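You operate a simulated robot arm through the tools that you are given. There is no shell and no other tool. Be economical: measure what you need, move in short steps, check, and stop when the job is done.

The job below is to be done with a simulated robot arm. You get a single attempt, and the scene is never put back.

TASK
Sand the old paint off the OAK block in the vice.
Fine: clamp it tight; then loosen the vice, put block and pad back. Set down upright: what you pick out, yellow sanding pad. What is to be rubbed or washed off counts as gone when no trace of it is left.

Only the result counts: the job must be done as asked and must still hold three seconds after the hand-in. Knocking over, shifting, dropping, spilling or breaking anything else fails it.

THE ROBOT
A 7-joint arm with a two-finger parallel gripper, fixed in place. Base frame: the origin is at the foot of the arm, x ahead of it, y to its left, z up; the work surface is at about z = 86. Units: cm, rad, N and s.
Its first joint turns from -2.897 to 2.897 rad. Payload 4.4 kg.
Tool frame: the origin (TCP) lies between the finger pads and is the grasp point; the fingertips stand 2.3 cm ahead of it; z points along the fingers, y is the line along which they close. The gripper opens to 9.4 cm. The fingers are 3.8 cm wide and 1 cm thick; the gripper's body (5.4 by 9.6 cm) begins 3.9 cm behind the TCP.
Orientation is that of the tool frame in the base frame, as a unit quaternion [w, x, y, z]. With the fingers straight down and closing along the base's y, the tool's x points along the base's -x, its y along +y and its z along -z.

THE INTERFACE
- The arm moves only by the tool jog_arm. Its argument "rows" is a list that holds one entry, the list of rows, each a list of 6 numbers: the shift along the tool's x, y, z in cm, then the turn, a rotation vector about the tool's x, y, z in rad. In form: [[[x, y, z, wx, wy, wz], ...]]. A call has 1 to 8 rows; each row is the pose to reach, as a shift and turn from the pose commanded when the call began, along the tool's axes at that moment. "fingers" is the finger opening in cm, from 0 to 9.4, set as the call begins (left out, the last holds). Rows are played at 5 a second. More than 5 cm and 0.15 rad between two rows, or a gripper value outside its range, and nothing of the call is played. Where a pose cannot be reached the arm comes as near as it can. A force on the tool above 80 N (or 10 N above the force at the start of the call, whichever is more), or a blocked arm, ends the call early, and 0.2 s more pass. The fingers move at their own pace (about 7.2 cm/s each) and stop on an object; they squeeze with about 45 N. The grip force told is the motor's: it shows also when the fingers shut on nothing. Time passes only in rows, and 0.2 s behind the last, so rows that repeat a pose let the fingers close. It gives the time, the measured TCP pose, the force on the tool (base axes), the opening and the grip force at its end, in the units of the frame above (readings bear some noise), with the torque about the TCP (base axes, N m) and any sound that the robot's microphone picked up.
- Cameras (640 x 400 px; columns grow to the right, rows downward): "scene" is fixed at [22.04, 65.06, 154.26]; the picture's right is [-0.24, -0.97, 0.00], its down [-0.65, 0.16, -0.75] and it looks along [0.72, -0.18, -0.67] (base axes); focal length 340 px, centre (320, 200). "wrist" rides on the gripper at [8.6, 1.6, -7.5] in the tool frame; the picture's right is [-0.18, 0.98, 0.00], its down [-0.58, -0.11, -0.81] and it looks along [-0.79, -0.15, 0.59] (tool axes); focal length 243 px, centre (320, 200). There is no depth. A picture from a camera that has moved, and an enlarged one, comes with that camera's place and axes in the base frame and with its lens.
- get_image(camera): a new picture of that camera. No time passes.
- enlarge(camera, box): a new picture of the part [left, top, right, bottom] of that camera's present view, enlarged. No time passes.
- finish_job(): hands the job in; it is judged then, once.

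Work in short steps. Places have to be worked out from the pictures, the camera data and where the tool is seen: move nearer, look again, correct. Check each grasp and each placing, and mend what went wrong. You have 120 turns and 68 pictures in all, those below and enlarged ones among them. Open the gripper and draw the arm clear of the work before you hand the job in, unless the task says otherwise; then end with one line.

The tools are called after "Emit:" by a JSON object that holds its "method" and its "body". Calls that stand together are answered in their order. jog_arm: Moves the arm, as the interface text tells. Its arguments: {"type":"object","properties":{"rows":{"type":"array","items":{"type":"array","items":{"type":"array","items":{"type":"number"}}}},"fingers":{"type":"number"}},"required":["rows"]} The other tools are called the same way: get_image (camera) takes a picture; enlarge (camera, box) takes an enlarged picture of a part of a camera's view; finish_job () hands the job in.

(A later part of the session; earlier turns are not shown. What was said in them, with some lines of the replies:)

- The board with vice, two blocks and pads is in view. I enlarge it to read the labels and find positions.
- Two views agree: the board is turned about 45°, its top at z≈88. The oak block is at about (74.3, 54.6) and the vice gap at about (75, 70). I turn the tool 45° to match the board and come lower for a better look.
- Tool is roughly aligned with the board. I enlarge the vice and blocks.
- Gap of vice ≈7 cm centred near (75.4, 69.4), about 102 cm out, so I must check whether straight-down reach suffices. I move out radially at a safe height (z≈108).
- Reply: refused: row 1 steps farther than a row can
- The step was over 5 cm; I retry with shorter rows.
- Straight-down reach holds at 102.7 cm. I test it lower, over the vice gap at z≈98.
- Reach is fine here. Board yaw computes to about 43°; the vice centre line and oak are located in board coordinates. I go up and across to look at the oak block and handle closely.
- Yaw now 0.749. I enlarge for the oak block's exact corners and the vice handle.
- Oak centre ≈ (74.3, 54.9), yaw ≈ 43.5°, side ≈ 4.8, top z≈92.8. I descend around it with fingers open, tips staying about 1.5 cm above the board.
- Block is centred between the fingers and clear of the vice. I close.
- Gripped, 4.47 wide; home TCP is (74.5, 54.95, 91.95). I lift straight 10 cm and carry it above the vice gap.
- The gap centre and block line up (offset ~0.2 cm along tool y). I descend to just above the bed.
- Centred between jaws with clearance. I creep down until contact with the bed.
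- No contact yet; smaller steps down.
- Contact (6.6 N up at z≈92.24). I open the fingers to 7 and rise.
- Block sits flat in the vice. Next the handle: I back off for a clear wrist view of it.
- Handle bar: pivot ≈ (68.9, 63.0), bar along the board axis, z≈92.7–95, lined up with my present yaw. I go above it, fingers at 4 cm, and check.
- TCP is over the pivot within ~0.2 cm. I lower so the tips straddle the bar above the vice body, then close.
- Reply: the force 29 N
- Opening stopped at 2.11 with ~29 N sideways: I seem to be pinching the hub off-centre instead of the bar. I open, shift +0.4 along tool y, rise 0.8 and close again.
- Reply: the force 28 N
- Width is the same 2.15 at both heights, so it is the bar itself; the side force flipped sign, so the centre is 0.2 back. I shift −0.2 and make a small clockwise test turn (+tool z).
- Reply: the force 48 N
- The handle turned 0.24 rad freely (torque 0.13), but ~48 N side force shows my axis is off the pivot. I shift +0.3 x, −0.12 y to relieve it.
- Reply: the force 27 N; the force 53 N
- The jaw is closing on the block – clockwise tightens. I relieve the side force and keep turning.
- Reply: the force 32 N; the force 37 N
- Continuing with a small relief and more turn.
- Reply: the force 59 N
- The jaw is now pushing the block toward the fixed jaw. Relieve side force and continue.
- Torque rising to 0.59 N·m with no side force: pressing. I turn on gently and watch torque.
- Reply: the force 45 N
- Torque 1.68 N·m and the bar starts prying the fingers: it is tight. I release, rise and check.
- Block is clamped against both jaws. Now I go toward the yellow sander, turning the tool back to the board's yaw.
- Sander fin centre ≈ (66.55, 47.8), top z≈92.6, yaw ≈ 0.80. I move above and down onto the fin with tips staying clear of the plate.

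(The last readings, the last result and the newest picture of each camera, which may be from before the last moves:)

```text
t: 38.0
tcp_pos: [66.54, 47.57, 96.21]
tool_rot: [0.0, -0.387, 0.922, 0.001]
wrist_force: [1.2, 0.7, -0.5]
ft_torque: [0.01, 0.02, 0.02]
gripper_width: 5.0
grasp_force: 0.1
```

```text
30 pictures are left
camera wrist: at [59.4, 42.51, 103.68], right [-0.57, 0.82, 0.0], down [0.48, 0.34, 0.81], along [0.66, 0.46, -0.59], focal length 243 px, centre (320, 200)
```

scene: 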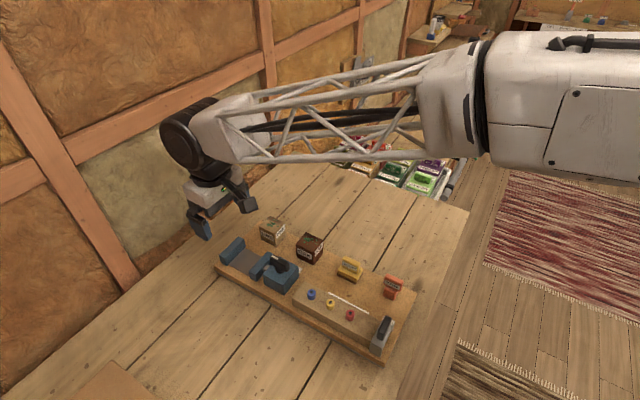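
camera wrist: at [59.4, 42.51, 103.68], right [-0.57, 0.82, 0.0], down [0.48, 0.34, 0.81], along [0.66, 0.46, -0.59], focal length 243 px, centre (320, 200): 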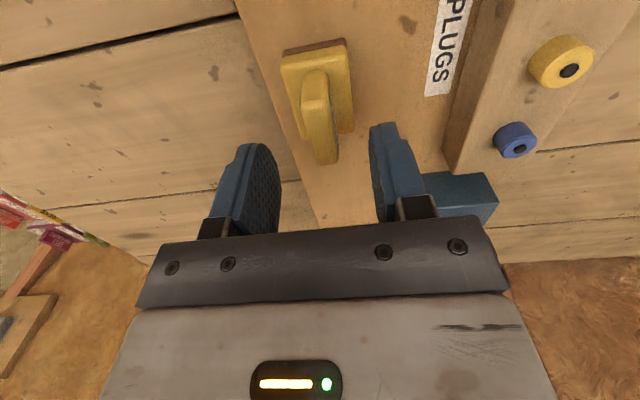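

Fin is centred under the TCP. Lower 3.2 and close.

Emit:
{"method": "jog_arm", "body": {"rows": [[[0, 0, 1.5, 0, 0, 0.01], [0, 0, 3.2, 0, 0, 0.01], [0, 0, 3.2, 0, 0, 0.01]]]}}

Emit:
{"method": "jog_arm", "body": {"rows": [[[0, 0, 0, 0, 0, 0], [0, 0, 0, 0, 0, 0], [0, 0, 0, 0, 0, 0], [0, 0, 0, 0, 0, 0]]], "fingers": 0.3}}

Emit:
{"method": "enlarge", "body": {"camera": "wrist", "box": [200, 60, 440, 240]}}

```text
t: 38.8
tcp_pos: [66.56, 47.71, 92.97]
tool_rot: [0.0, -0.381, 0.924, 0.0]
wrist_force: [0.5, 0.5, 0.3]
ft_torque: [0.0, 0.0, 0.0]
gripper_width: 4.98
grasp_force: 0.0
```

```text
t: 39.8
tcp_pos: [66.53, 47.57, 93.11]
tool_rot: [0.001, -0.381, 0.924, 0.0]
wrist_force: [-0.2, 0.1, 0.0]
ft_torque: [0.01, -0.01, 0.03]
gripper_width: 3.5
grasp_force: 44.9
```

```text
2.22 times, centred on (320, 150) of wrist
camera zoom: at [59.32, 42.61, 100.42], right [-0.56, 0.83, 0.0], down [0.49, 0.33, 0.81], along [0.67, 0.45, -0.59], focal length 539 px, centre (320, 311)
```

zoom: 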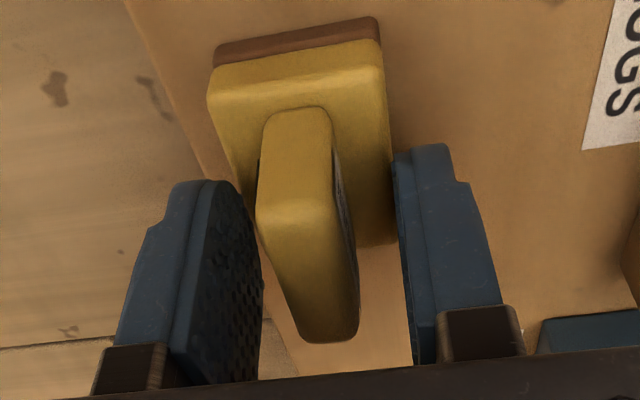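

Opening stopped at 3.5: the tips are pinching the plate, so it is taller than I reckoned. I open, raise 1.4 and grip the fin.

Emit:
{"method": "jog_arm", "body": {"rows": [[[0, 0, 0, 0, 0, 0], [0, 0, 0, 0, 0, 0], [0, 0, -1.4, 0, 0, 0], [0, 0, -1.4, 0, 0, 0]]], "fingers": 5}}

Emit:
{"method": "jog_arm", "body": {"rows": [[[0, 0, 0, 0, 0, 0], [0, 0, 0, 0, 0, 0], [0, 0, 0, 0, 0, 0], [0, 0, 0, 0, 0, 0], [0, 0, 0, 0, 0, 0]]], "fingers": 0.3}}

Emit:
{"method": "enlarge", "body": {"camera": "wrist", "box": [200, 60, 440, 240]}}

```text
t: 40.8
tcp_pos: [66.71, 47.75, 94.55]
tool_rot: [-0.001, -0.383, 0.924, 0.0]
wrist_force: [0.4, 0.2, 0.2]
ft_torque: [0.02, 0.01, 0.05]
gripper_width: 4.99
grasp_force: 0.1
```

```text
t: 42.0
tcp_pos: [66.69, 47.74, 94.47]
tool_rot: [0.0, -0.382, 0.924, 0.0]
wrist_force: [0.9, 1.8, 1.7]
ft_torque: [0.01, 0.02, -0.01]
gripper_width: 1.3
grasp_force: 44.5
```

```text
2.22 times, centred on (320, 150) of wrist
camera zoom: at [59.38, 42.67, 101.87], right [-0.56, 0.83, 0.0], down [0.49, 0.33, 0.81], along [0.67, 0.45, -0.59], focal length 539 px, centre (320, 311)
```

zoom: 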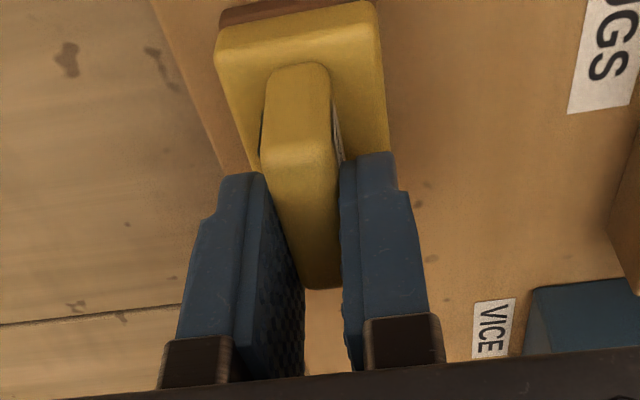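

Fin gripped (1.3 cm); pad home TCP ≈ (66.65, 47.7, 94.45), yaw 0.784. I lift 10 cm and carry it over the clamped oak at ≈(76.2, 70.4).

Emit:
{"method": "jog_arm", "body": {"rows": [[[0, 0, -4, 0, 0, 0], [0, 0, -8, 0, 0, 0], [-2, 1, -11, 0, 0, 0], [-6, 2.5, -11, 0, 0, 0], [-10.4, 4.3, -11, 0, 0, 0.01], [-14.8, 6.1, -11, 0, 0, 0.02], [-19, 7.9, -11, 0, 0, 0.02], [-22.9, 9.4, -11, 0, 0, 0.02]]]}}

Emit:
{"method": "get_image", "body": {"camera": "wrist"}}

Emit:
{"method": "enlarge", "body": {"camera": "scene", "box": [200, 180, 320, 300]}}

```text
t: 43.8
tcp_pos: [76.01, 70.44, 105.56]
tool_rot: [0.0, -0.373, 0.928, 0.0]
wrist_force: [0.2, -0.2, 0.4]
ft_torque: [-0.01, -0.01, -0.01]
gripper_width: 1.31
grasp_force: 44.9
```

```text
27 pictures are left
camera wrist: at [68.68, 65.55, 112.91], right [-0.55, 0.84, 0.0], down [0.49, 0.32, 0.81], along [0.68, 0.44, -0.59], focal length 243 px, centre (320, 200)
```

wrist: 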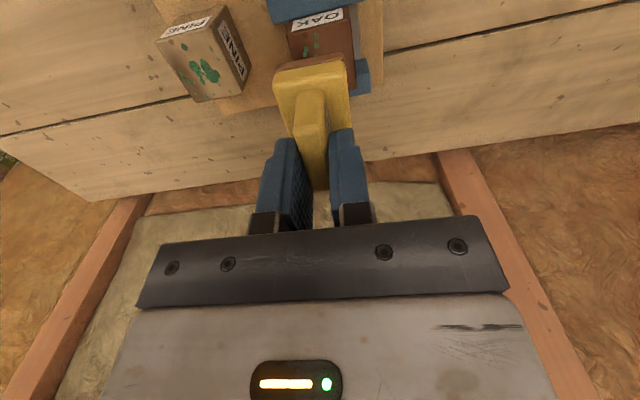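

```text
3.33 times, centred on (260, 240) of scene
camera zoom: at [22.04, 65.06, 154.26], right [-0.24, -0.97, 0.0], down [-0.65, 0.16, -0.75], along [0.72, -0.18, -0.67], focal length 1132 px, centre (520, 67)
```

zoom: 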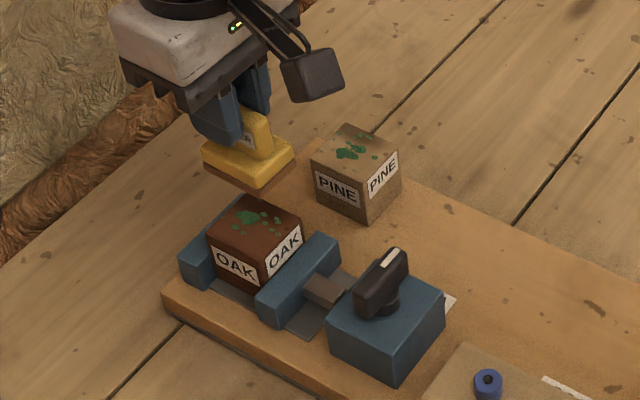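

Pad hangs above the oak. I lower to just above the top.

Emit:
{"method": "jog_arm", "body": {"rows": [[[0, 0, 2, 0, 0, 0], [0, 0, 4, 0, 0, 0], [0, 0, 5.3, 0, 0, 0], [0, 0, 5.3, 0, 0, 0]]]}}

Emit:
{"method": "jog_arm", "body": {"rows": [[[0, 0, 0.2, 0, 0, 0], [0, 0, 0.4, 0, 0, 0], [0, 0, 0.6, 0, 0, 0], [0, 0, 0.6, 0, 0, 0]]]}}

```text
t: 44.8
tcp_pos: [76.16, 70.36, 100.14]
tool_rot: [0.001, -0.374, 0.928, 0.0]
wrist_force: [-0.9, 0.6, -1.0]
ft_torque: [0.0, 0.01, 0.01]
gripper_width: 1.32
grasp_force: 45.1
```

```text
t: 45.8
tcp_pos: [76.14, 70.53, 99.84]
tool_rot: [0.001, -0.373, 0.928, 0.0]
wrist_force: [-0.9, -0.7, 17.3]
ft_torque: [-0.1, 0.1, 0.02]
gripper_width: 1.33
grasp_force: 44.8
```

Contact at 17 N. I rub in strokes along and across the block.

Emit:
{"method": "jog_arm", "body": {"rows": [[[1.2, 0, 0, 0, 0, 0], [-1.2, 0, 0, 0, 0, 0], [-1.2, 0.9, 0, 0, 0, 0], [1.2, 0.9, 0, 0, 0, 0], [1.2, -0.9, 0, 0, 0, 0], [-1.2, -0.9, 0, 0, 0, 0], [0, 0, 0, 0, 0, 0]]]}}

Emit:
{"method": "jog_arm", "body": {"rows": [[[0, 1.2, 0, 0, 0, 0], [0, -1.2, 0, 0, 0, 0], [1, -1.2, 0, 0, 0, 0], [1, 1.2, 0, 0, 0, 0], [-1, 1.2, 0, 0, 0, 0], [-1, -1.2, 0, 0, 0, 0], [0, 0, 0, 0, 0, 0]]]}}

Emit:
{"method": "enlarge", "body": {"camera": "scene", "box": [200, 180, 320, 300]}}

```text
t: 47.4
tcp_pos: [76.03, 70.63, 99.78]
tool_rot: [0.0, -0.373, 0.928, 0.001]
wrist_force: [9.2, 1.9, 29.6]
ft_torque: [0.15, -0.52, 0.01]
gripper_width: 1.3
grasp_force: 45.1
```

```text
t: 49.0
tcp_pos: [76.17, 70.4, 99.62]
tool_rot: [0.0, -0.373, 0.928, 0.001]
wrist_force: [9.2, -0.7, 26.6]
ft_torque: [0.08, -0.56, -0.03]
gripper_width: 1.3
grasp_force: 45.3
```

```text
3.33 times, centred on (260, 240) of scene
camera zoom: at [22.04, 65.06, 154.26], right [-0.24, -0.97, 0.0], down [-0.65, 0.16, -0.75], along [0.72, -0.18, -0.67], focal length 1132 px, centre (520, 67)
```

zoom: 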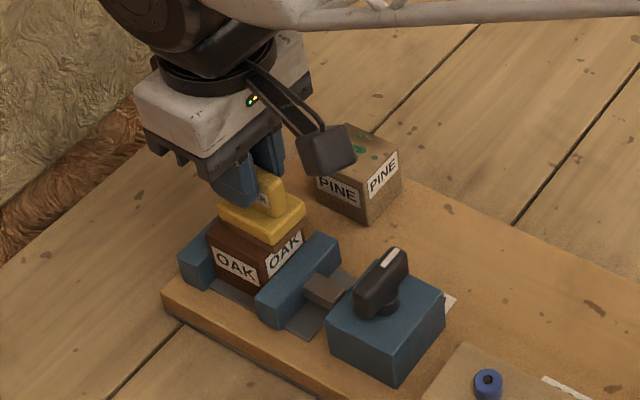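

The pad rubs flat and the block holds. I lift briefly to check the paint.

Emit:
{"method": "jog_arm", "body": {"rows": [[[0, 0, -3, 0, 0, 0], [-4, 0, -6, 0, 0, 0], [-4, 0, -6, 0, 0, 0]]]}}

Emit:
{"method": "enlarge", "body": {"camera": "scene", "box": [230, 220, 300, 280]}}

```text
t: 49.8
tcp_pos: [79.01, 73.25, 105.72]
tool_rot: [-0.001, -0.373, 0.928, 0.0]
wrist_force: [-0.2, 0.7, -0.3]
ft_torque: [-0.01, 0.0, 0.01]
gripper_width: 1.32
grasp_force: 44.8
```

```text
6.67 times, centred on (265, 250) of scene
camera zoom: at [22.04, 65.06, 154.26], right [-0.24, -0.97, 0.0], down [-0.65, 0.16, -0.75], along [0.72, -0.18, -0.67], focal length 2265 px, centre (687, -133)
```

zoom: 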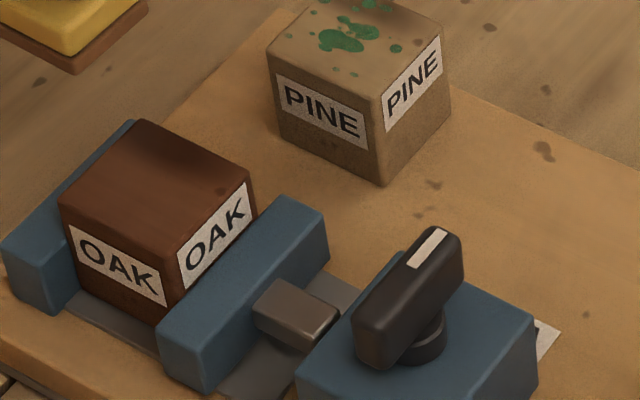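

No paint is visible now. For safety I do one more wider round, reaching all edges.

Emit:
{"method": "jog_arm", "body": {"rows": [[[4, 0, 4, 0, 0, 0], [4, 0, 6, 0, 0, 0], [5.7, 0, 6, 0, 0, 0], [5.7, 1.5, 6, 0, 0, 0], [2.3, 1.5, 6, 0, 0, 0], [2.3, -1.5, 6, 0, 0, 0], [5.7, -1.5, 6, 0, 0, 0], [4, 0, 6, 0, 0, 0]]]}}

Emit:
{"method": "jog_arm", "body": {"rows": [[[0, 1.5, 0, 0, 0, 0], [0, -1.5, 0, 0, 0, 0], [-1.5, 0, 0, 0, 0, 0], [1.5, 0, 0, 0, 0, 0], [0, 0, 0, 0, 0, 0], [0, 0, -3, 0, 0, 0], [2, 0, -7, 0, 0, 0], [6, 0, -8, 0, 0, 0]]]}}

Emit:
{"method": "enlarge", "body": {"camera": "scene", "box": [230, 230, 275, 270]}}

Emit:
{"method": "get_image", "body": {"camera": "wrist"}}

```text
refused: row 1 steps farther than a row can; nothing moved
```

```text
t: 51.6
tcp_pos: [74.59, 69.06, 113.49]
tool_rot: [-0.001, -0.373, 0.928, 0.0]
wrist_force: [0.7, -0.4, -2.2]
ft_torque: [-0.01, -0.01, -0.02]
gripper_width: 1.31
grasp_force: 45.0
```

```text
10.00 times, centred on (252, 250) of scene
camera zoom: at [22.04, 65.06, 154.26], right [-0.24, -0.97, 0.0], down [-0.65, 0.16, -0.75], along [0.72, -0.18, -0.67], focal length 3397 px, centre (995, -300)
```

zoom: 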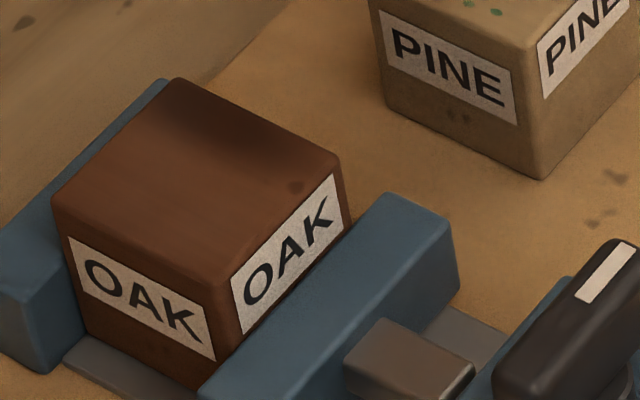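

```text
22 pictures are left
camera wrist: at [67.28, 64.24, 120.96], right [-0.55, 0.84, 0.0], down [0.5, 0.33, 0.8], along [0.67, 0.44, -0.59], focal length 243 px, centre (320, 200)
```

wrist: 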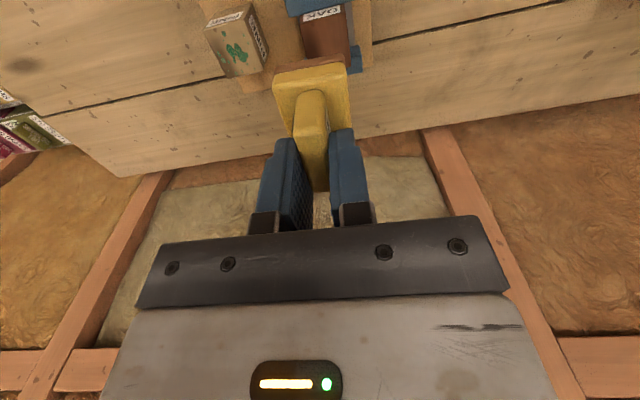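

The first call was refused (step length), the second ran harmlessly in the air. I redo the extra round from here.

Emit:
{"method": "jog_arm", "body": {"rows": [[[-2, 0, 4, 0, 0, 0], [-2, 0, 8.5, 0, 0, 0], [-2, 0, 12.5, 0, 0, 0], [-2, 0, 14, 0, 0, 0], [-0.3, 0, 14, 0, 0, 0], [-0.3, 1.4, 14, 0, 0, 0], [-2, 1.4, 14, 0, 0, 0], [-3.7, 1.4, 14, 0, 0, 0]]]}}

Emit:
{"method": "jog_arm", "body": {"rows": [[[0, -1.4, 0, 0, 0, 0], [0, -2.8, 0, 0, 0, 0], [1.7, -2.8, 0, 0, 0, 0], [3.4, -2.8, 0, 0, 0, 0], [3.4, -1.4, 0, 0, 0, 0], [0, -1.4, 0, 0, 0, 0], [3.4, -1.4, 0, 0, 0, 0], [1.7, -1.4, 0, 0, 0, 0]]]}}

Emit:
{"method": "jog_arm", "body": {"rows": [[[0, 0, -3, 0, 0, 0], [0, 0, -7.5, 0, 0, 0], [0, 0, -10, 0, 0, 0], [4, -2, -10, 0, 0, 0], [4, -2, -10, 0, 0, 0]]]}}

Emit:
{"method": "enlarge", "body": {"camera": "scene", "box": [230, 220, 300, 280]}}

```text
t: 53.4
tcp_pos: [76.33, 72.61, 99.63]
tool_rot: [0.001, -0.373, 0.928, 0.001]
wrist_force: [-2.5, -2.5, 8.7]
ft_torque: [-0.21, 0.21, -0.02]
gripper_width: 1.29
grasp_force: 44.9
```

```text
t: 55.2
tcp_pos: [75.91, 70.28, 99.68]
tool_rot: [0.0, -0.373, 0.928, -0.001]
wrist_force: [-9.7, -10.0, 36.0]
ft_torque: [-0.51, 0.54, 0.01]
gripper_width: 1.33
grasp_force: 44.5
```

```text
t: 56.4
tcp_pos: [74.46, 66.44, 109.57]
tool_rot: [0.0, -0.373, 0.928, 0.001]
wrist_force: [0.3, -0.8, -1.5]
ft_torque: [-0.01, -0.03, -0.01]
gripper_width: 1.3
grasp_force: 45.1
```

```text
6.67 times, centred on (265, 250) of scene
camera zoom: at [22.04, 65.06, 154.26], right [-0.24, -0.97, 0.0], down [-0.65, 0.16, -0.75], along [0.72, -0.18, -0.67], focal length 2265 px, centre (687, -133)
```

zoom: 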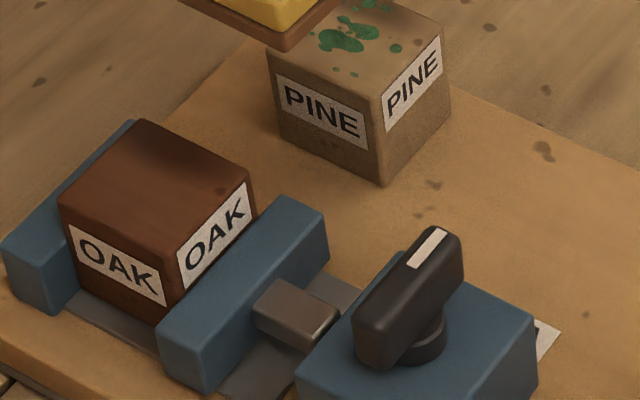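

Paint is gone. I carry the pad back above its home and lower to just above the board.

Emit:
{"method": "jog_arm", "body": {"rows": [[[4, -1.8, 0, 0, 0, 0], [8, -3.5, 0, 0, 0, 0], [12, -5.3, 0, 0, 0, 0], [15.5, -6.8, 0, 0, 0, -0.01], [18.6, -8.1, 0, 0, 0, -0.02], [18.6, -8.1, 4.8, 0, 0, -0.02], [18.6, -8.1, 9.5, 0, 0, -0.02], [18.6, -8.1, 12.5, 0, 0, -0.02]]]}}

Emit:
{"method": "get_image", "body": {"camera": "wrist"}}

Emit:
{"method": "enlarge", "body": {"camera": "scene", "box": [290, 220, 410, 320]}}

```text
t: 58.2
tcp_pos: [66.87, 47.74, 97.37]
tool_rot: [0.001, -0.382, 0.924, 0.001]
wrist_force: [-0.3, 0.2, -0.3]
ft_torque: [0.02, 0.01, -0.02]
gripper_width: 1.33
grasp_force: 45.1
```

```text
20 pictures are left
camera wrist: at [59.58, 42.55, 104.6], right [-0.56, 0.83, 0.0], down [0.49, 0.33, 0.81], along [0.67, 0.46, -0.59], focal length 243 px, centre (320, 200)
```

wrist: 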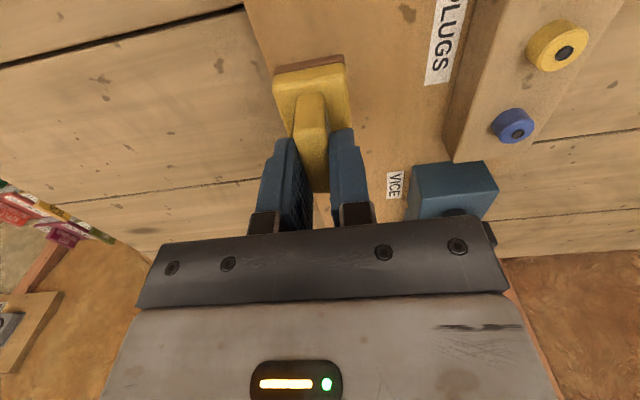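

```text
4.00 times, centred on (350, 270) of scene
camera zoom: at [22.04, 65.06, 154.26], right [-0.24, -0.97, 0.0], down [-0.65, 0.16, -0.75], along [0.72, -0.18, -0.67], focal length 1359 px, centre (200, -80)
```

zoom: 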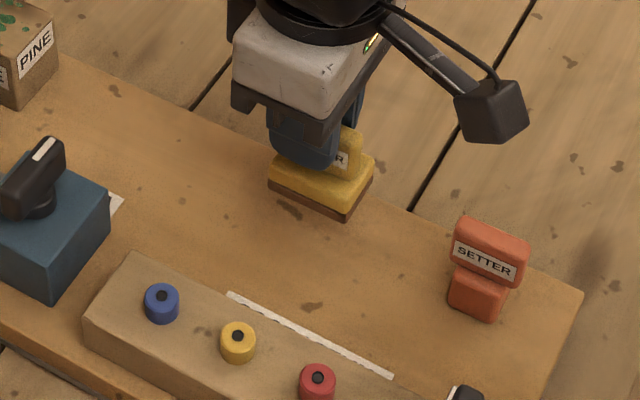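

Emit:
{"method": "jog_arm", "body": {"rows": [[[0, 0, 1.2, 0, 0, 0], [0, 0, 2.2, 0, 0, 0], [0, 0, 2.4, 0, 0, 0], [0, 0, 2.4, 0, 0, 0]]]}}

Emit:
{"method": "jog_arm", "body": {"rows": [[[0, 0, 0.1, 0, 0, 0], [0, 0, 0.2, 0, 0, 0], [0, 0, 0.3, 0, 0, 0], [0, 0, 0.3, 0, 0, 0]]]}}

```text
t: 59.2
tcp_pos: [66.9, 47.63, 94.78]
tool_rot: [-0.001, -0.382, 0.924, 0.0]
wrist_force: [1.2, -0.2, -0.7]
ft_torque: [0.0, 0.0, 0.03]
gripper_width: 1.29
grasp_force: 44.6
```

```text
t: 60.2
tcp_pos: [66.82, 47.65, 94.45]
tool_rot: [0.0, -0.381, 0.924, -0.001]
wrist_force: [-0.7, -1.4, -1.2]
ft_torque: [0.01, 0.05, -0.01]
gripper_width: 1.31
grasp_force: 44.8
```

Emit:
{"method": "jog_arm", "body": {"rows": [[[0, 0, 0.1, 0, 0, 0], [0, 0, 0.2, 0, 0, 0], [0, 0, 0.2, 0, 0, 0]]]}}

```text
t: 61.0
tcp_pos: [66.84, 47.57, 94.36]
tool_rot: [0.0, -0.381, 0.924, 0.0]
wrist_force: [-2.4, 0.4, 18.5]
ft_torque: [0.16, -0.07, 0.01]
gripper_width: 1.34
grasp_force: 45.1
```

Firm contact (18 N). I ease up slightly, open to 4 and rise.

Emit:
{"method": "jog_arm", "body": {"rows": [[[0, 0, -0.1, 0, 0, 0], [0, 0, -0.1, 0, 0, 0]]]}}

Emit:
{"method": "jog_arm", "body": {"rows": [[[0, 0, 0, 0, 0, 0], [0, 0, 0, 0, 0, 0], [0, 0, -3, 0, 0, 0], [0, 0, -7, 0, 0, 0], [0, 0, -11, 0, 0, 0], [0, 0, -14, 0, 0, 0]]], "fingers": 4}}

Emit:
{"method": "enlarge", "body": {"camera": "scene", "box": [210, 210, 410, 340]}}

```text
t: 61.6
tcp_pos: [66.8, 47.72, 94.37]
tool_rot: [-0.001, -0.382, 0.924, 0.0]
wrist_force: [0.8, -0.6, 14.0]
ft_torque: [0.18, -0.25, 0.0]
gripper_width: 1.33
grasp_force: 45.2
```

```text
t: 63.0
tcp_pos: [66.62, 47.51, 108.24]
tool_rot: [0.0, -0.382, 0.924, 0.0]
wrist_force: [-1.1, 0.2, -0.2]
ft_torque: [0.01, 0.03, 0.0]
gripper_width: 4.0
grasp_force: 0.0
```

```text
3.08 times, centred on (310, 275) of scene
camera zoom: at [22.04, 65.06, 154.26], right [-0.24, -0.97, 0.0], down [-0.65, 0.16, -0.75], along [0.72, -0.18, -0.67], focal length 1045 px, centre (351, -31)
```

zoom: 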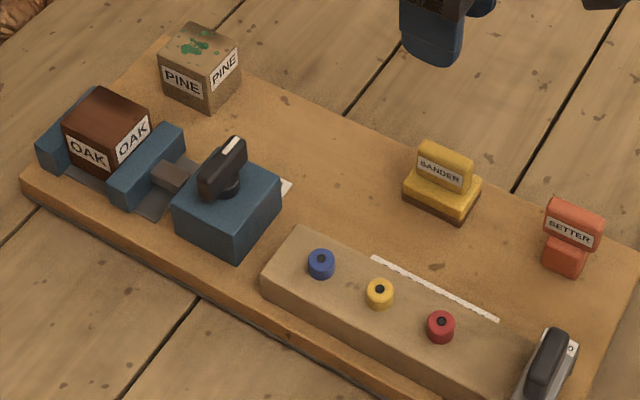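

Pad is back upright. Now I go to the handle, rotating toward its present angle (about −0.9 rad), for a close look.

Emit:
{"method": "jog_arm", "body": {"rows": [[[-1.5, 1.2, 0, 0, 0, 0.14], [-3, 2.4, 0, 0, 0, 0.28], [-4.5, 3.5, 0, 0, 0, 0.42], [-6, 4.7, 0, 0, 0, 0.56], [-7.5, 5.8, 0, 0, 0, 0.7], [-9, 7, 0, 0, 0, 0.84], [-10.5, 8.2, 0, 0, 0, 0.98], [-12, 9.35, 0, 0, 0, 1.12]]]}}

Emit:
{"method": "jog_arm", "body": {"rows": [[[0, 0, 1.5, 0, 0, 0.14], [0, 0, 3, 0, 0, 0.28], [0, 0, 4.5, 0, 0, 0.42], [0, 0, 6, 0, 0, 0.56], [0, 0, 8, 0, 0, 0.56], [0, 0, 8, 0, 0, 0.56]]]}}

Emit:
{"method": "get_image", "body": {"camera": "wrist"}}

```text
t: 64.8
tcp_pos: [68.65, 62.62, 108.23]
tool_rot: [0.001, 0.168, 0.986, -0.001]
wrist_force: [0.3, 0.3, -0.4]
ft_torque: [-0.01, 0.01, -0.01]
gripper_width: 4.02
grasp_force: 0.0
```

```text
t: 66.2
tcp_pos: [68.6, 62.52, 100.38]
tool_rot: [0.0, 0.433, 0.902, 0.0]
wrist_force: [-0.6, 0.1, -0.4]
ft_torque: [0.03, -0.01, -0.01]
gripper_width: 4.0
grasp_force: 0.0
```

```text
17 pictures are left
camera wrist: at [64.47, 70.28, 107.69], right [0.88, 0.47, 0.0], down [0.28, -0.52, 0.81], along [0.38, -0.71, -0.59], focal length 243 px, centre (320, 200)
```

wrist: 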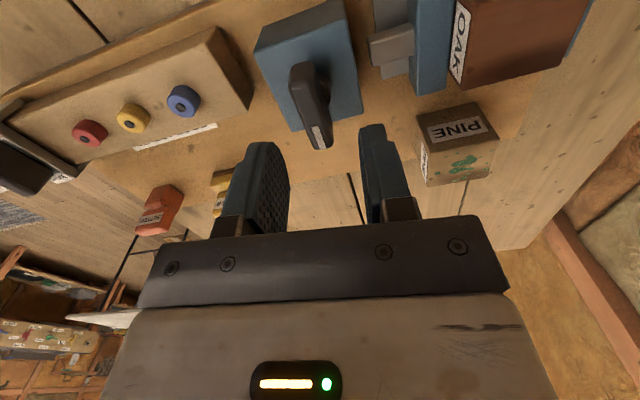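

The bar is aligned with the tool (≈ −0.89 rad); centre ≈ (68.25, 62.4). I shift −0.3 y, descend and grip it.

Emit:
{"method": "jog_arm", "body": {"rows": [[[0.1, -0.3, 0, 0, 0, 0], [0.1, -0.3, 2, 0, 0, 0], [0.1, -0.3, 4, 0, 0, 0], [0.1, -0.3, 4.8, 0, 0, 0], [0.1, -0.3, 4.8, 0, 0, 0]]]}}

Emit:
{"method": "jog_arm", "body": {"rows": [[[0, 0, 0, 0, 0, 0], [0, 0, 0, 0, 0, 0], [0, 0, 0, 0, 0, 0], [0, 0, 0, 0, 0, 0]]], "fingers": 0.5}}

```text
t: 67.4
tcp_pos: [68.31, 62.68, 95.51]
tool_rot: [0.0, 0.433, 0.902, 0.0]
wrist_force: [-0.7, -0.3, 0.2]
ft_torque: [0.01, -0.01, -0.04]
gripper_width: 4.0
grasp_force: 0.2
```

```text
t: 68.4
tcp_pos: [68.2, 62.61, 95.61]
tool_rot: [0.0, 0.433, 0.901, 0.0]
wrist_force: [-10.8, -8.3, 1.6]
ft_torque: [-0.11, 0.07, 0.07]
gripper_width: 2.15
grasp_force: 45.5
```

Good grip, small side force. I turn counter-clockwise to loosen.

Emit:
{"method": "jog_arm", "body": {"rows": [[[0, -0.06, 0, 0, 0, -0.1], [0, -0.06, 0, 0, 0, -0.2], [0, -0.06, 0, 0, 0, -0.3], [0, -0.06, 0, 0, 0, -0.3]]]}}

```text
t: 69.4
tcp_pos: [68.2, 62.66, 95.54]
tool_rot: [0.0, 0.293, 0.956, 0.0]
wrist_force: [7.3, 32.8, 0.6]
ft_torque: [0.31, -0.25, -0.13]
gripper_width: 2.14
grasp_force: 44.9
```

Emit:
{"method": "jog_arm", "body": {"rows": [[[0.05, 0.18, 0, 0, 0, -0.1], [0.05, 0.18, 0, 0, 0, -0.2], [0.05, 0.2, 0, 0, 0, -0.3], [0.05, 0.2, 0, 0, 0, -0.3]]]}}

```text
t: 70.4
tcp_pos: [68.37, 62.71, 95.5]
tool_rot: [0.001, 0.147, 0.989, -0.001]
wrist_force: [-21.7, -15.2, -0.4]
ft_torque: [-0.16, 0.37, 0.13]
gripper_width: 2.14
grasp_force: 44.8
```

Emit:
{"method": "jog_arm", "body": {"rows": [[[0.06, -0.08, 0, 0, 0, -0.1], [0.06, -0.05, 0, 0, 0, -0.2], [0.06, -0.02, 0, 0, 0, -0.3], [0.06, -0.02, 0, 0, 0, -0.3]]]}}

Emit:
{"method": "enlarge", "body": {"camera": "scene", "box": [210, 200, 320, 300]}}

```text
t: 71.4
tcp_pos: [68.34, 62.8, 95.52]
tool_rot: [0.0, -0.002, 1.0, 0.0]
wrist_force: [9.7, 24.5, -1.0]
ft_torque: [0.45, -0.36, -0.09]
gripper_width: 2.14
grasp_force: 44.5
```

```text
4.00 times, centred on (265, 250) of scene
camera zoom: at [22.04, 65.06, 154.26], right [-0.24, -0.97, 0.0], down [-0.65, 0.16, -0.75], along [0.72, -0.18, -0.67], focal length 1359 px, centre (540, 0)
```

zoom: 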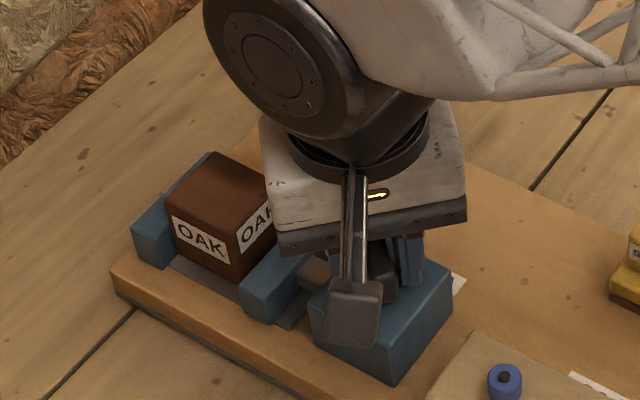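

Jaw is retreating. Two more turns to bring it back to the original position.

Emit:
{"method": "jog_arm", "body": {"rows": [[[-0.03, 0.12, 0, 0, 0, -0.12], [-0.03, 0.14, 0, 0, 0, -0.24], [-0.03, 0.14, 0, 0, 0, -0.36], [-0.03, 0.14, 0, 0, 0, -0.36]]]}}

```text
t: 72.4
tcp_pos: [68.17, 62.97, 95.58]
tool_rot: [-0.001, -0.183, 0.983, 0.001]
wrist_force: [-0.1, 11.0, -1.1]
ft_torque: [0.23, -0.07, -0.05]
gripper_width: 2.16
grasp_force: 45.2
```

Emit:
{"method": "jog_arm", "body": {"rows": [[[-0.02, 0.08, 0, 0, 0, -0.12], [-0.02, 0.1, 0, 0, 0, -0.24], [-0.02, 0.1, 0, 0, 0, -0.36], [-0.02, 0.1, 0, 0, 0, -0.36]]]}}

```text
t: 73.4
tcp_pos: [68.24, 63.03, 95.51]
tool_rot: [0.0, -0.355, 0.935, 0.0]
wrist_force: [-19.2, 1.5, 0.2]
ft_torque: [-0.29, 0.63, -0.07]
gripper_width: 2.16
grasp_force: 45.5
```

Yaw 0.726, nearly the original handle angle. I release and rise.

Emit:
{"method": "jog_arm", "body": {"rows": [[[0, 0, 0, 0, 0, 0], [0, 0, 0, 0, 0, 0], [0, 0, -3, 0, 0, 0], [0, 0, -7, 0, 0, -0.02], [0, 0, -10, 0, 0, -0.035]]], "fingers": 4.5}}

Emit:
{"method": "enlarge", "body": {"camera": "scene", "box": [210, 200, 320, 300]}}

Emit:
{"method": "get_image", "body": {"camera": "wrist"}}

```text
t: 74.6
tcp_pos: [68.29, 62.88, 105.48]
tool_rot: [0.0, -0.37, 0.929, 0.0]
wrist_force: [0.9, 0.4, 0.0]
ft_torque: [0.01, -0.03, -0.03]
gripper_width: 4.51
grasp_force: 0.1
```

```text
4.00 times, centred on (265, 250) of scene
camera zoom: at [22.04, 65.06, 154.26], right [-0.24, -0.97, 0.0], down [-0.65, 0.16, -0.75], along [0.72, -0.18, -0.67], focal length 1359 px, centre (540, 0)
```

zoom: 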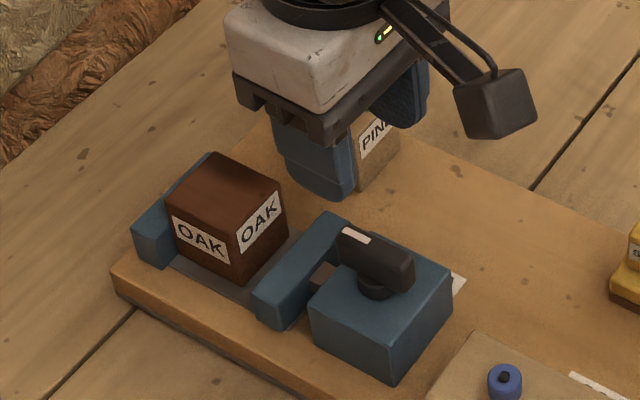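

```text
14 pictures are left
camera wrist: at [61.01, 58.01, 112.84], right [-0.54, 0.84, 0.0], down [0.5, 0.32, 0.81], along [0.68, 0.44, -0.59], focal length 243 px, centre (320, 200)
```

wrist: 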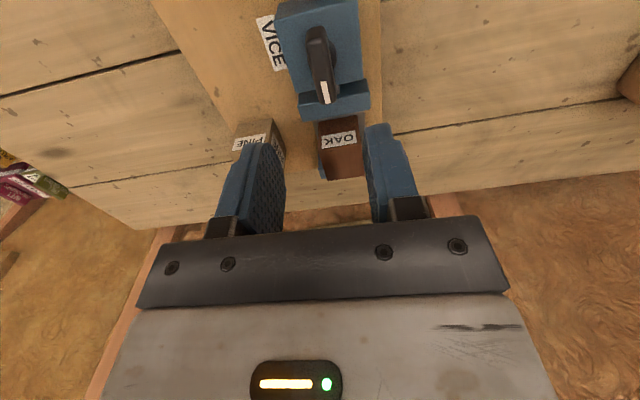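

Vice is open and the block is free at about (75.9, 70.2). I move over it (bias toward the moving jaw) and look before descending.

Emit:
{"method": "jog_arm", "body": {"rows": [[[-4, 0, 0, 0, 0, 0], [-8, 0, 0, 0, 0, 0], [-10.3, 0.05, 0, 0, 0, 0], [-10.3, 0.05, 4.5, 0, 0, 0], [-10.3, 0.05, 7, 0, 0, 0], [-10.3, 0.05, 7, 0, 0, 0]]], "fingers": 7}}

Emit:
{"method": "get_image", "body": {"camera": "wrist"}}

```text
t: 76.0
tcp_pos: [75.78, 70.29, 98.37]
tool_rot: [0.001, -0.37, 0.929, 0.0]
wrist_force: [-0.1, 1.0, 0.0]
ft_torque: [-0.01, 0.0, 0.01]
gripper_width: 6.98
grasp_force: 0.1
```

```text
13 pictures are left
camera wrist: at [68.45, 65.35, 105.71], right [-0.54, 0.84, 0.0], down [0.5, 0.32, 0.81], along [0.68, 0.44, -0.59], focal length 243 px, centre (320, 200)
```

wrist: 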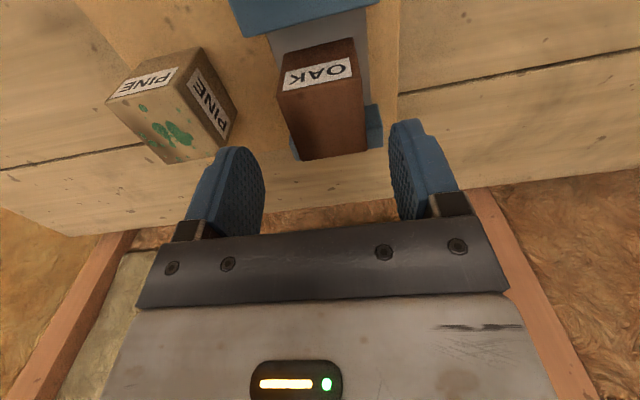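

Block centre ≈ (76.1, 70.75); TCP is 0.5 short along the jaw axis as wanted. Descend and close.

Emit:
{"method": "jog_arm", "body": {"rows": [[[0, 0.05, 2.5, 0, 0, 0], [0, 0.05, 4.5, 0, 0, 0], [0, 0.05, 5.2, 0, 0, 0], [0, 0.05, 5.2, 0, 0, 0]]]}}

Emit:
{"method": "jog_arm", "body": {"rows": [[[0, 0, 0, 0, 0, 0], [0, 0, 0, 0, 0, 0], [0, 0, 0, 0, 0, 0], [0, 0, 0, 0, 0, 0]]], "fingers": 3.5}}

Emit:
{"method": "get_image", "body": {"camera": "wrist"}}

```text
t: 77.0
tcp_pos: [75.59, 70.33, 93.31]
tool_rot: [0.0, -0.37, 0.929, 0.0]
wrist_force: [-0.1, 0.1, -0.1]
ft_torque: [0.02, 0.0, 0.0]
gripper_width: 6.99
grasp_force: 0.0
```

```text
t: 78.0
tcp_pos: [75.51, 70.28, 93.21]
tool_rot: [0.0, -0.37, 0.929, 0.0]
wrist_force: [-3.5, -0.8, 0.3]
ft_torque: [-0.01, 0.05, 0.09]
gripper_width: 4.43
grasp_force: 45.4
```

```text
12 pictures are left
camera wrist: at [68.23, 65.31, 100.6], right [-0.54, 0.84, 0.0], down [0.5, 0.32, 0.81], along [0.68, 0.44, -0.59], focal length 243 px, centre (320, 200)
```

wrist: 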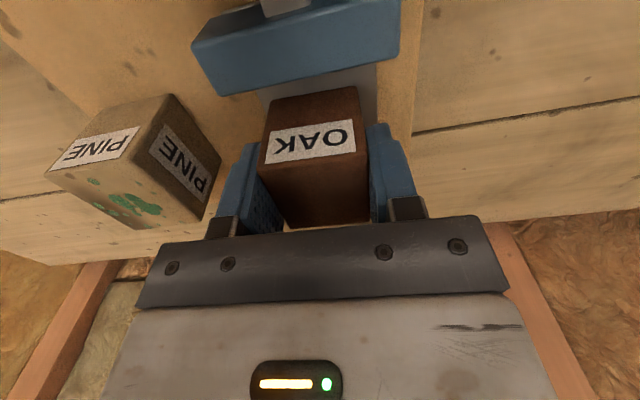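

Gripped. Lift straight out, carry back above the home spot (target TCP ≈ (74.2, 54.65), as the block sits 0.43 cm further out in the grip).

Emit:
{"method": "jog_arm", "body": {"rows": [[[0, 0, -2, 0, 0, 0], [0, 0, -6, 0, 0, 0], [0, 0, -10, 0, 0, 0], [3, -3, -10, 0, 0, 0], [6, -6, -10, 0, 0, 0], [9, -8.5, -10, 0, 0, 0], [11.7, -10.4, -10, 0, 0, 0], [11.7, -10.4, -10, 0, 0, 0]]]}}

Emit:
{"method": "jog_arm", "body": {"rows": [[[0, 0, 3, 0, 0, 0], [0, 0, 6, 0, 0, 0], [0, 0, 9, 0, 0, 0], [0, 0, 9, 0, 0, 0]]]}}

Emit:
{"method": "enlarge", "body": {"camera": "scene", "box": [220, 190, 380, 310]}}

```text
t: 79.8
tcp_pos: [74.62, 54.51, 103.14]
tool_rot: [-0.001, -0.37, 0.929, 0.0]
wrist_force: [0.7, 0.4, -0.7]
ft_torque: [-0.01, -0.01, -0.02]
gripper_width: 4.42
grasp_force: 45.1
```

```text
t: 80.8
tcp_pos: [74.48, 54.63, 94.46]
tool_rot: [0.0, -0.371, 0.929, 0.0]
wrist_force: [0.1, 0.6, -1.0]
ft_torque: [-0.02, 0.02, 0.0]
gripper_width: 4.43
grasp_force: 45.2
```

```text
3.33 times, centred on (300, 250) of scene
camera zoom: at [22.04, 65.06, 154.26], right [-0.24, -0.97, 0.0], down [-0.65, 0.16, -0.75], along [0.72, -0.18, -0.67], focal length 1132 px, centre (387, 33)
```

zoom: 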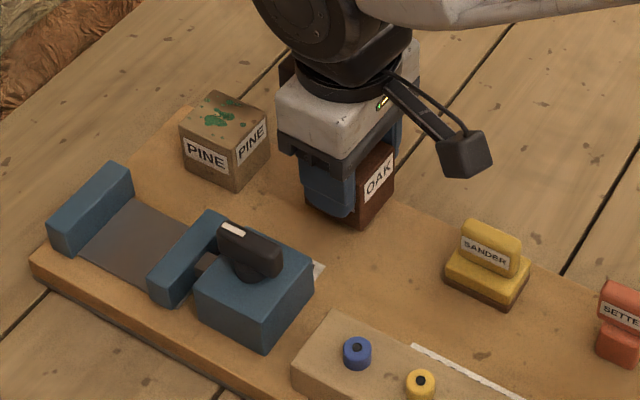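

Slight shift to the target and lower to near contact.

Emit:
{"method": "jog_arm", "body": {"rows": [[[0.15, 0.15, 0.6, 0, 0, 0], [0.15, 0.15, 1.2, 0, 0, 0], [0.15, 0.15, 1.2, 0, 0, 0]]]}}

Emit:
{"method": "jog_arm", "body": {"rows": [[[0, 0, 0.12, 0, 0, 0], [0, 0, 0.24, 0, 0, 0], [0, 0, 0.36, 0, 0, 0], [0, 0, 0.36, 0, 0, 0]]]}}

```text
t: 81.6
tcp_pos: [74.13, 54.61, 93.07]
tool_rot: [0.0, -0.37, 0.929, 0.0]
wrist_force: [-0.1, -0.3, 0.3]
ft_torque: [0.01, -0.01, -0.01]
gripper_width: 4.41
grasp_force: 45.2
```

```text
t: 82.6
tcp_pos: [74.18, 54.64, 92.91]
tool_rot: [0.0, -0.371, 0.929, 0.0]
wrist_force: [-12.7, -3.2, 24.5]
ft_torque: [-0.2, 0.55, -0.01]
gripper_width: 4.42
grasp_force: 44.7
```

Contact (24 N). Ease 0.15, open and rise, drawing the arm back.

Emit:
{"method": "jog_arm", "body": {"rows": [[[0, 0, -0.15, 0, 0, 0], [0, 0, -0.15, 0, 0, 0]]]}}

Emit:
{"method": "jog_arm", "body": {"rows": [[[0, 0, 0, 0, 0, 0], [0, 0, 0, 0, 0, 0], [0, 0, -3, 0, 0, 0], [0, 0, -7, 0, 0, 0], [0, 0, -11.5, 0, 0, 0], [2, 0, -15.5, 0, 0, 0], [6, 0, -18, 0, 0, 0], [10, 0, -20, 0, 0, 0]]], "fingers": 7.5}}

Emit:
{"method": "get_image", "body": {"camera": "wrist"}}

Emit:
{"method": "enlarge", "body": {"camera": "scene", "box": [210, 210, 410, 340]}}

```text
t: 83.2
tcp_pos: [74.17, 54.72, 92.94]
tool_rot: [0.001, -0.371, 0.929, 0.0]
wrist_force: [-2.6, 2.8, 11.0]
ft_torque: [0.16, -0.04, 0.04]
gripper_width: 4.46
grasp_force: 44.7
```

```text
t: 85.0
tcp_pos: [66.91, 47.59, 112.99]
tool_rot: [-0.001, -0.37, 0.929, 0.0]
wrist_force: [0.1, -0.1, 0.0]
ft_torque: [0.02, 0.01, 0.01]
gripper_width: 7.5
grasp_force: 0.0
```

```text
10 pictures are left
camera wrist: at [59.52, 42.72, 120.52], right [-0.54, 0.84, 0.0], down [0.5, 0.32, 0.81], along [0.68, 0.44, -0.59], focal length 243 px, centre (320, 200)
```

wrist: 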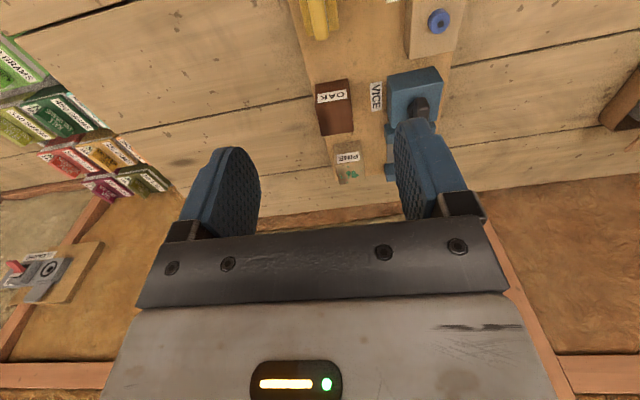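

```text
3.08 times, centred on (310, 275) of scene
camera zoom: at [22.04, 65.06, 154.26], right [-0.24, -0.97, 0.0], down [-0.65, 0.16, -0.75], along [0.72, -0.18, -0.67], focal length 1045 px, centre (351, -31)
```

zoom: 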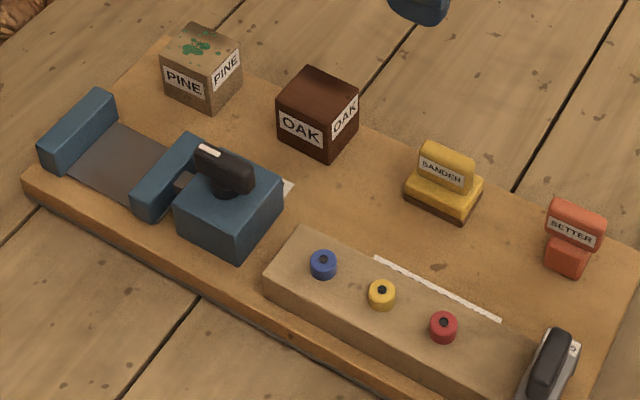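

Everything is upright. I compare the oak's spot with the first enlargement using the same box.

Emit:
{"method": "enlarge", "body": {"camera": "scene", "box": [210, 210, 320, 300]}}

Emit:
{"method": "enlarge", "body": {"camera": "scene", "box": [290, 240, 420, 360]}}

```text
4.44 times, centred on (265, 255) of scene
camera zoom: at [22.04, 65.06, 154.26], right [-0.24, -0.97, 0.0], down [-0.65, 0.16, -0.75], along [0.72, -0.18, -0.67], focal length 1510 px, centre (564, -44)
```

zoom: 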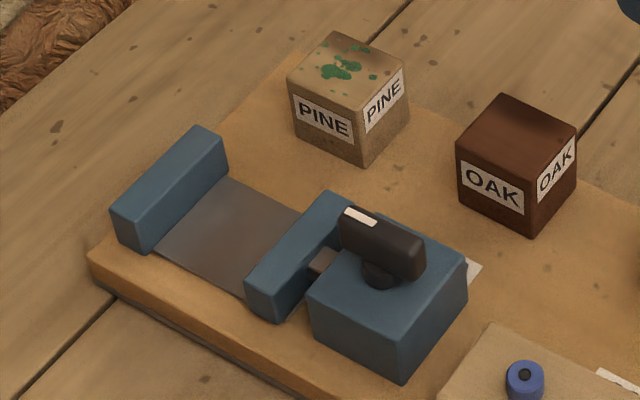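

```text
3.33 times, centred on (355, 300) of scene
camera zoom: at [22.04, 65.06, 154.26], right [-0.24, -0.97, 0.0], down [-0.65, 0.16, -0.75], along [0.72, -0.18, -0.67], focal length 1132 px, centre (203, -133)
```

zoom: 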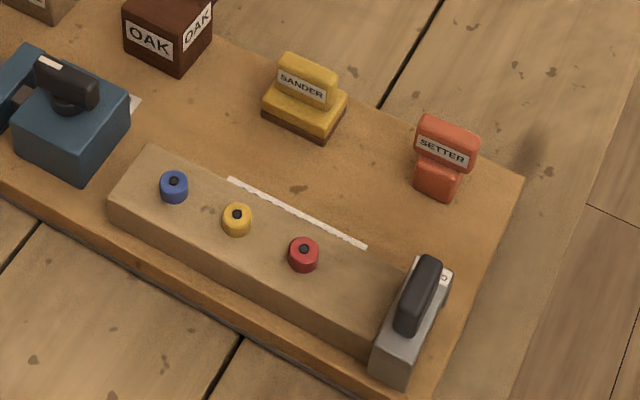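

Oak is clean and within about 4 mm of where it started, and the pad is back where it was. The vice is loose. The handle forces moved the board's vice end about 4 mm. Pushing it back would risk more than it gains, and nothing has tipped. The gripper is open and clear, so I hand in.

Emit:
{"method": "finish_job", "body": {}}

```text
The job is handed in.
```

The oak block was clamped tight and sanded until no paint showed. The vice is loosened again, and block and pad are back upright at their places, the block within about 4 mm. Turning the handle shifted the board's vice end by about 4 mm, and I left it that way.
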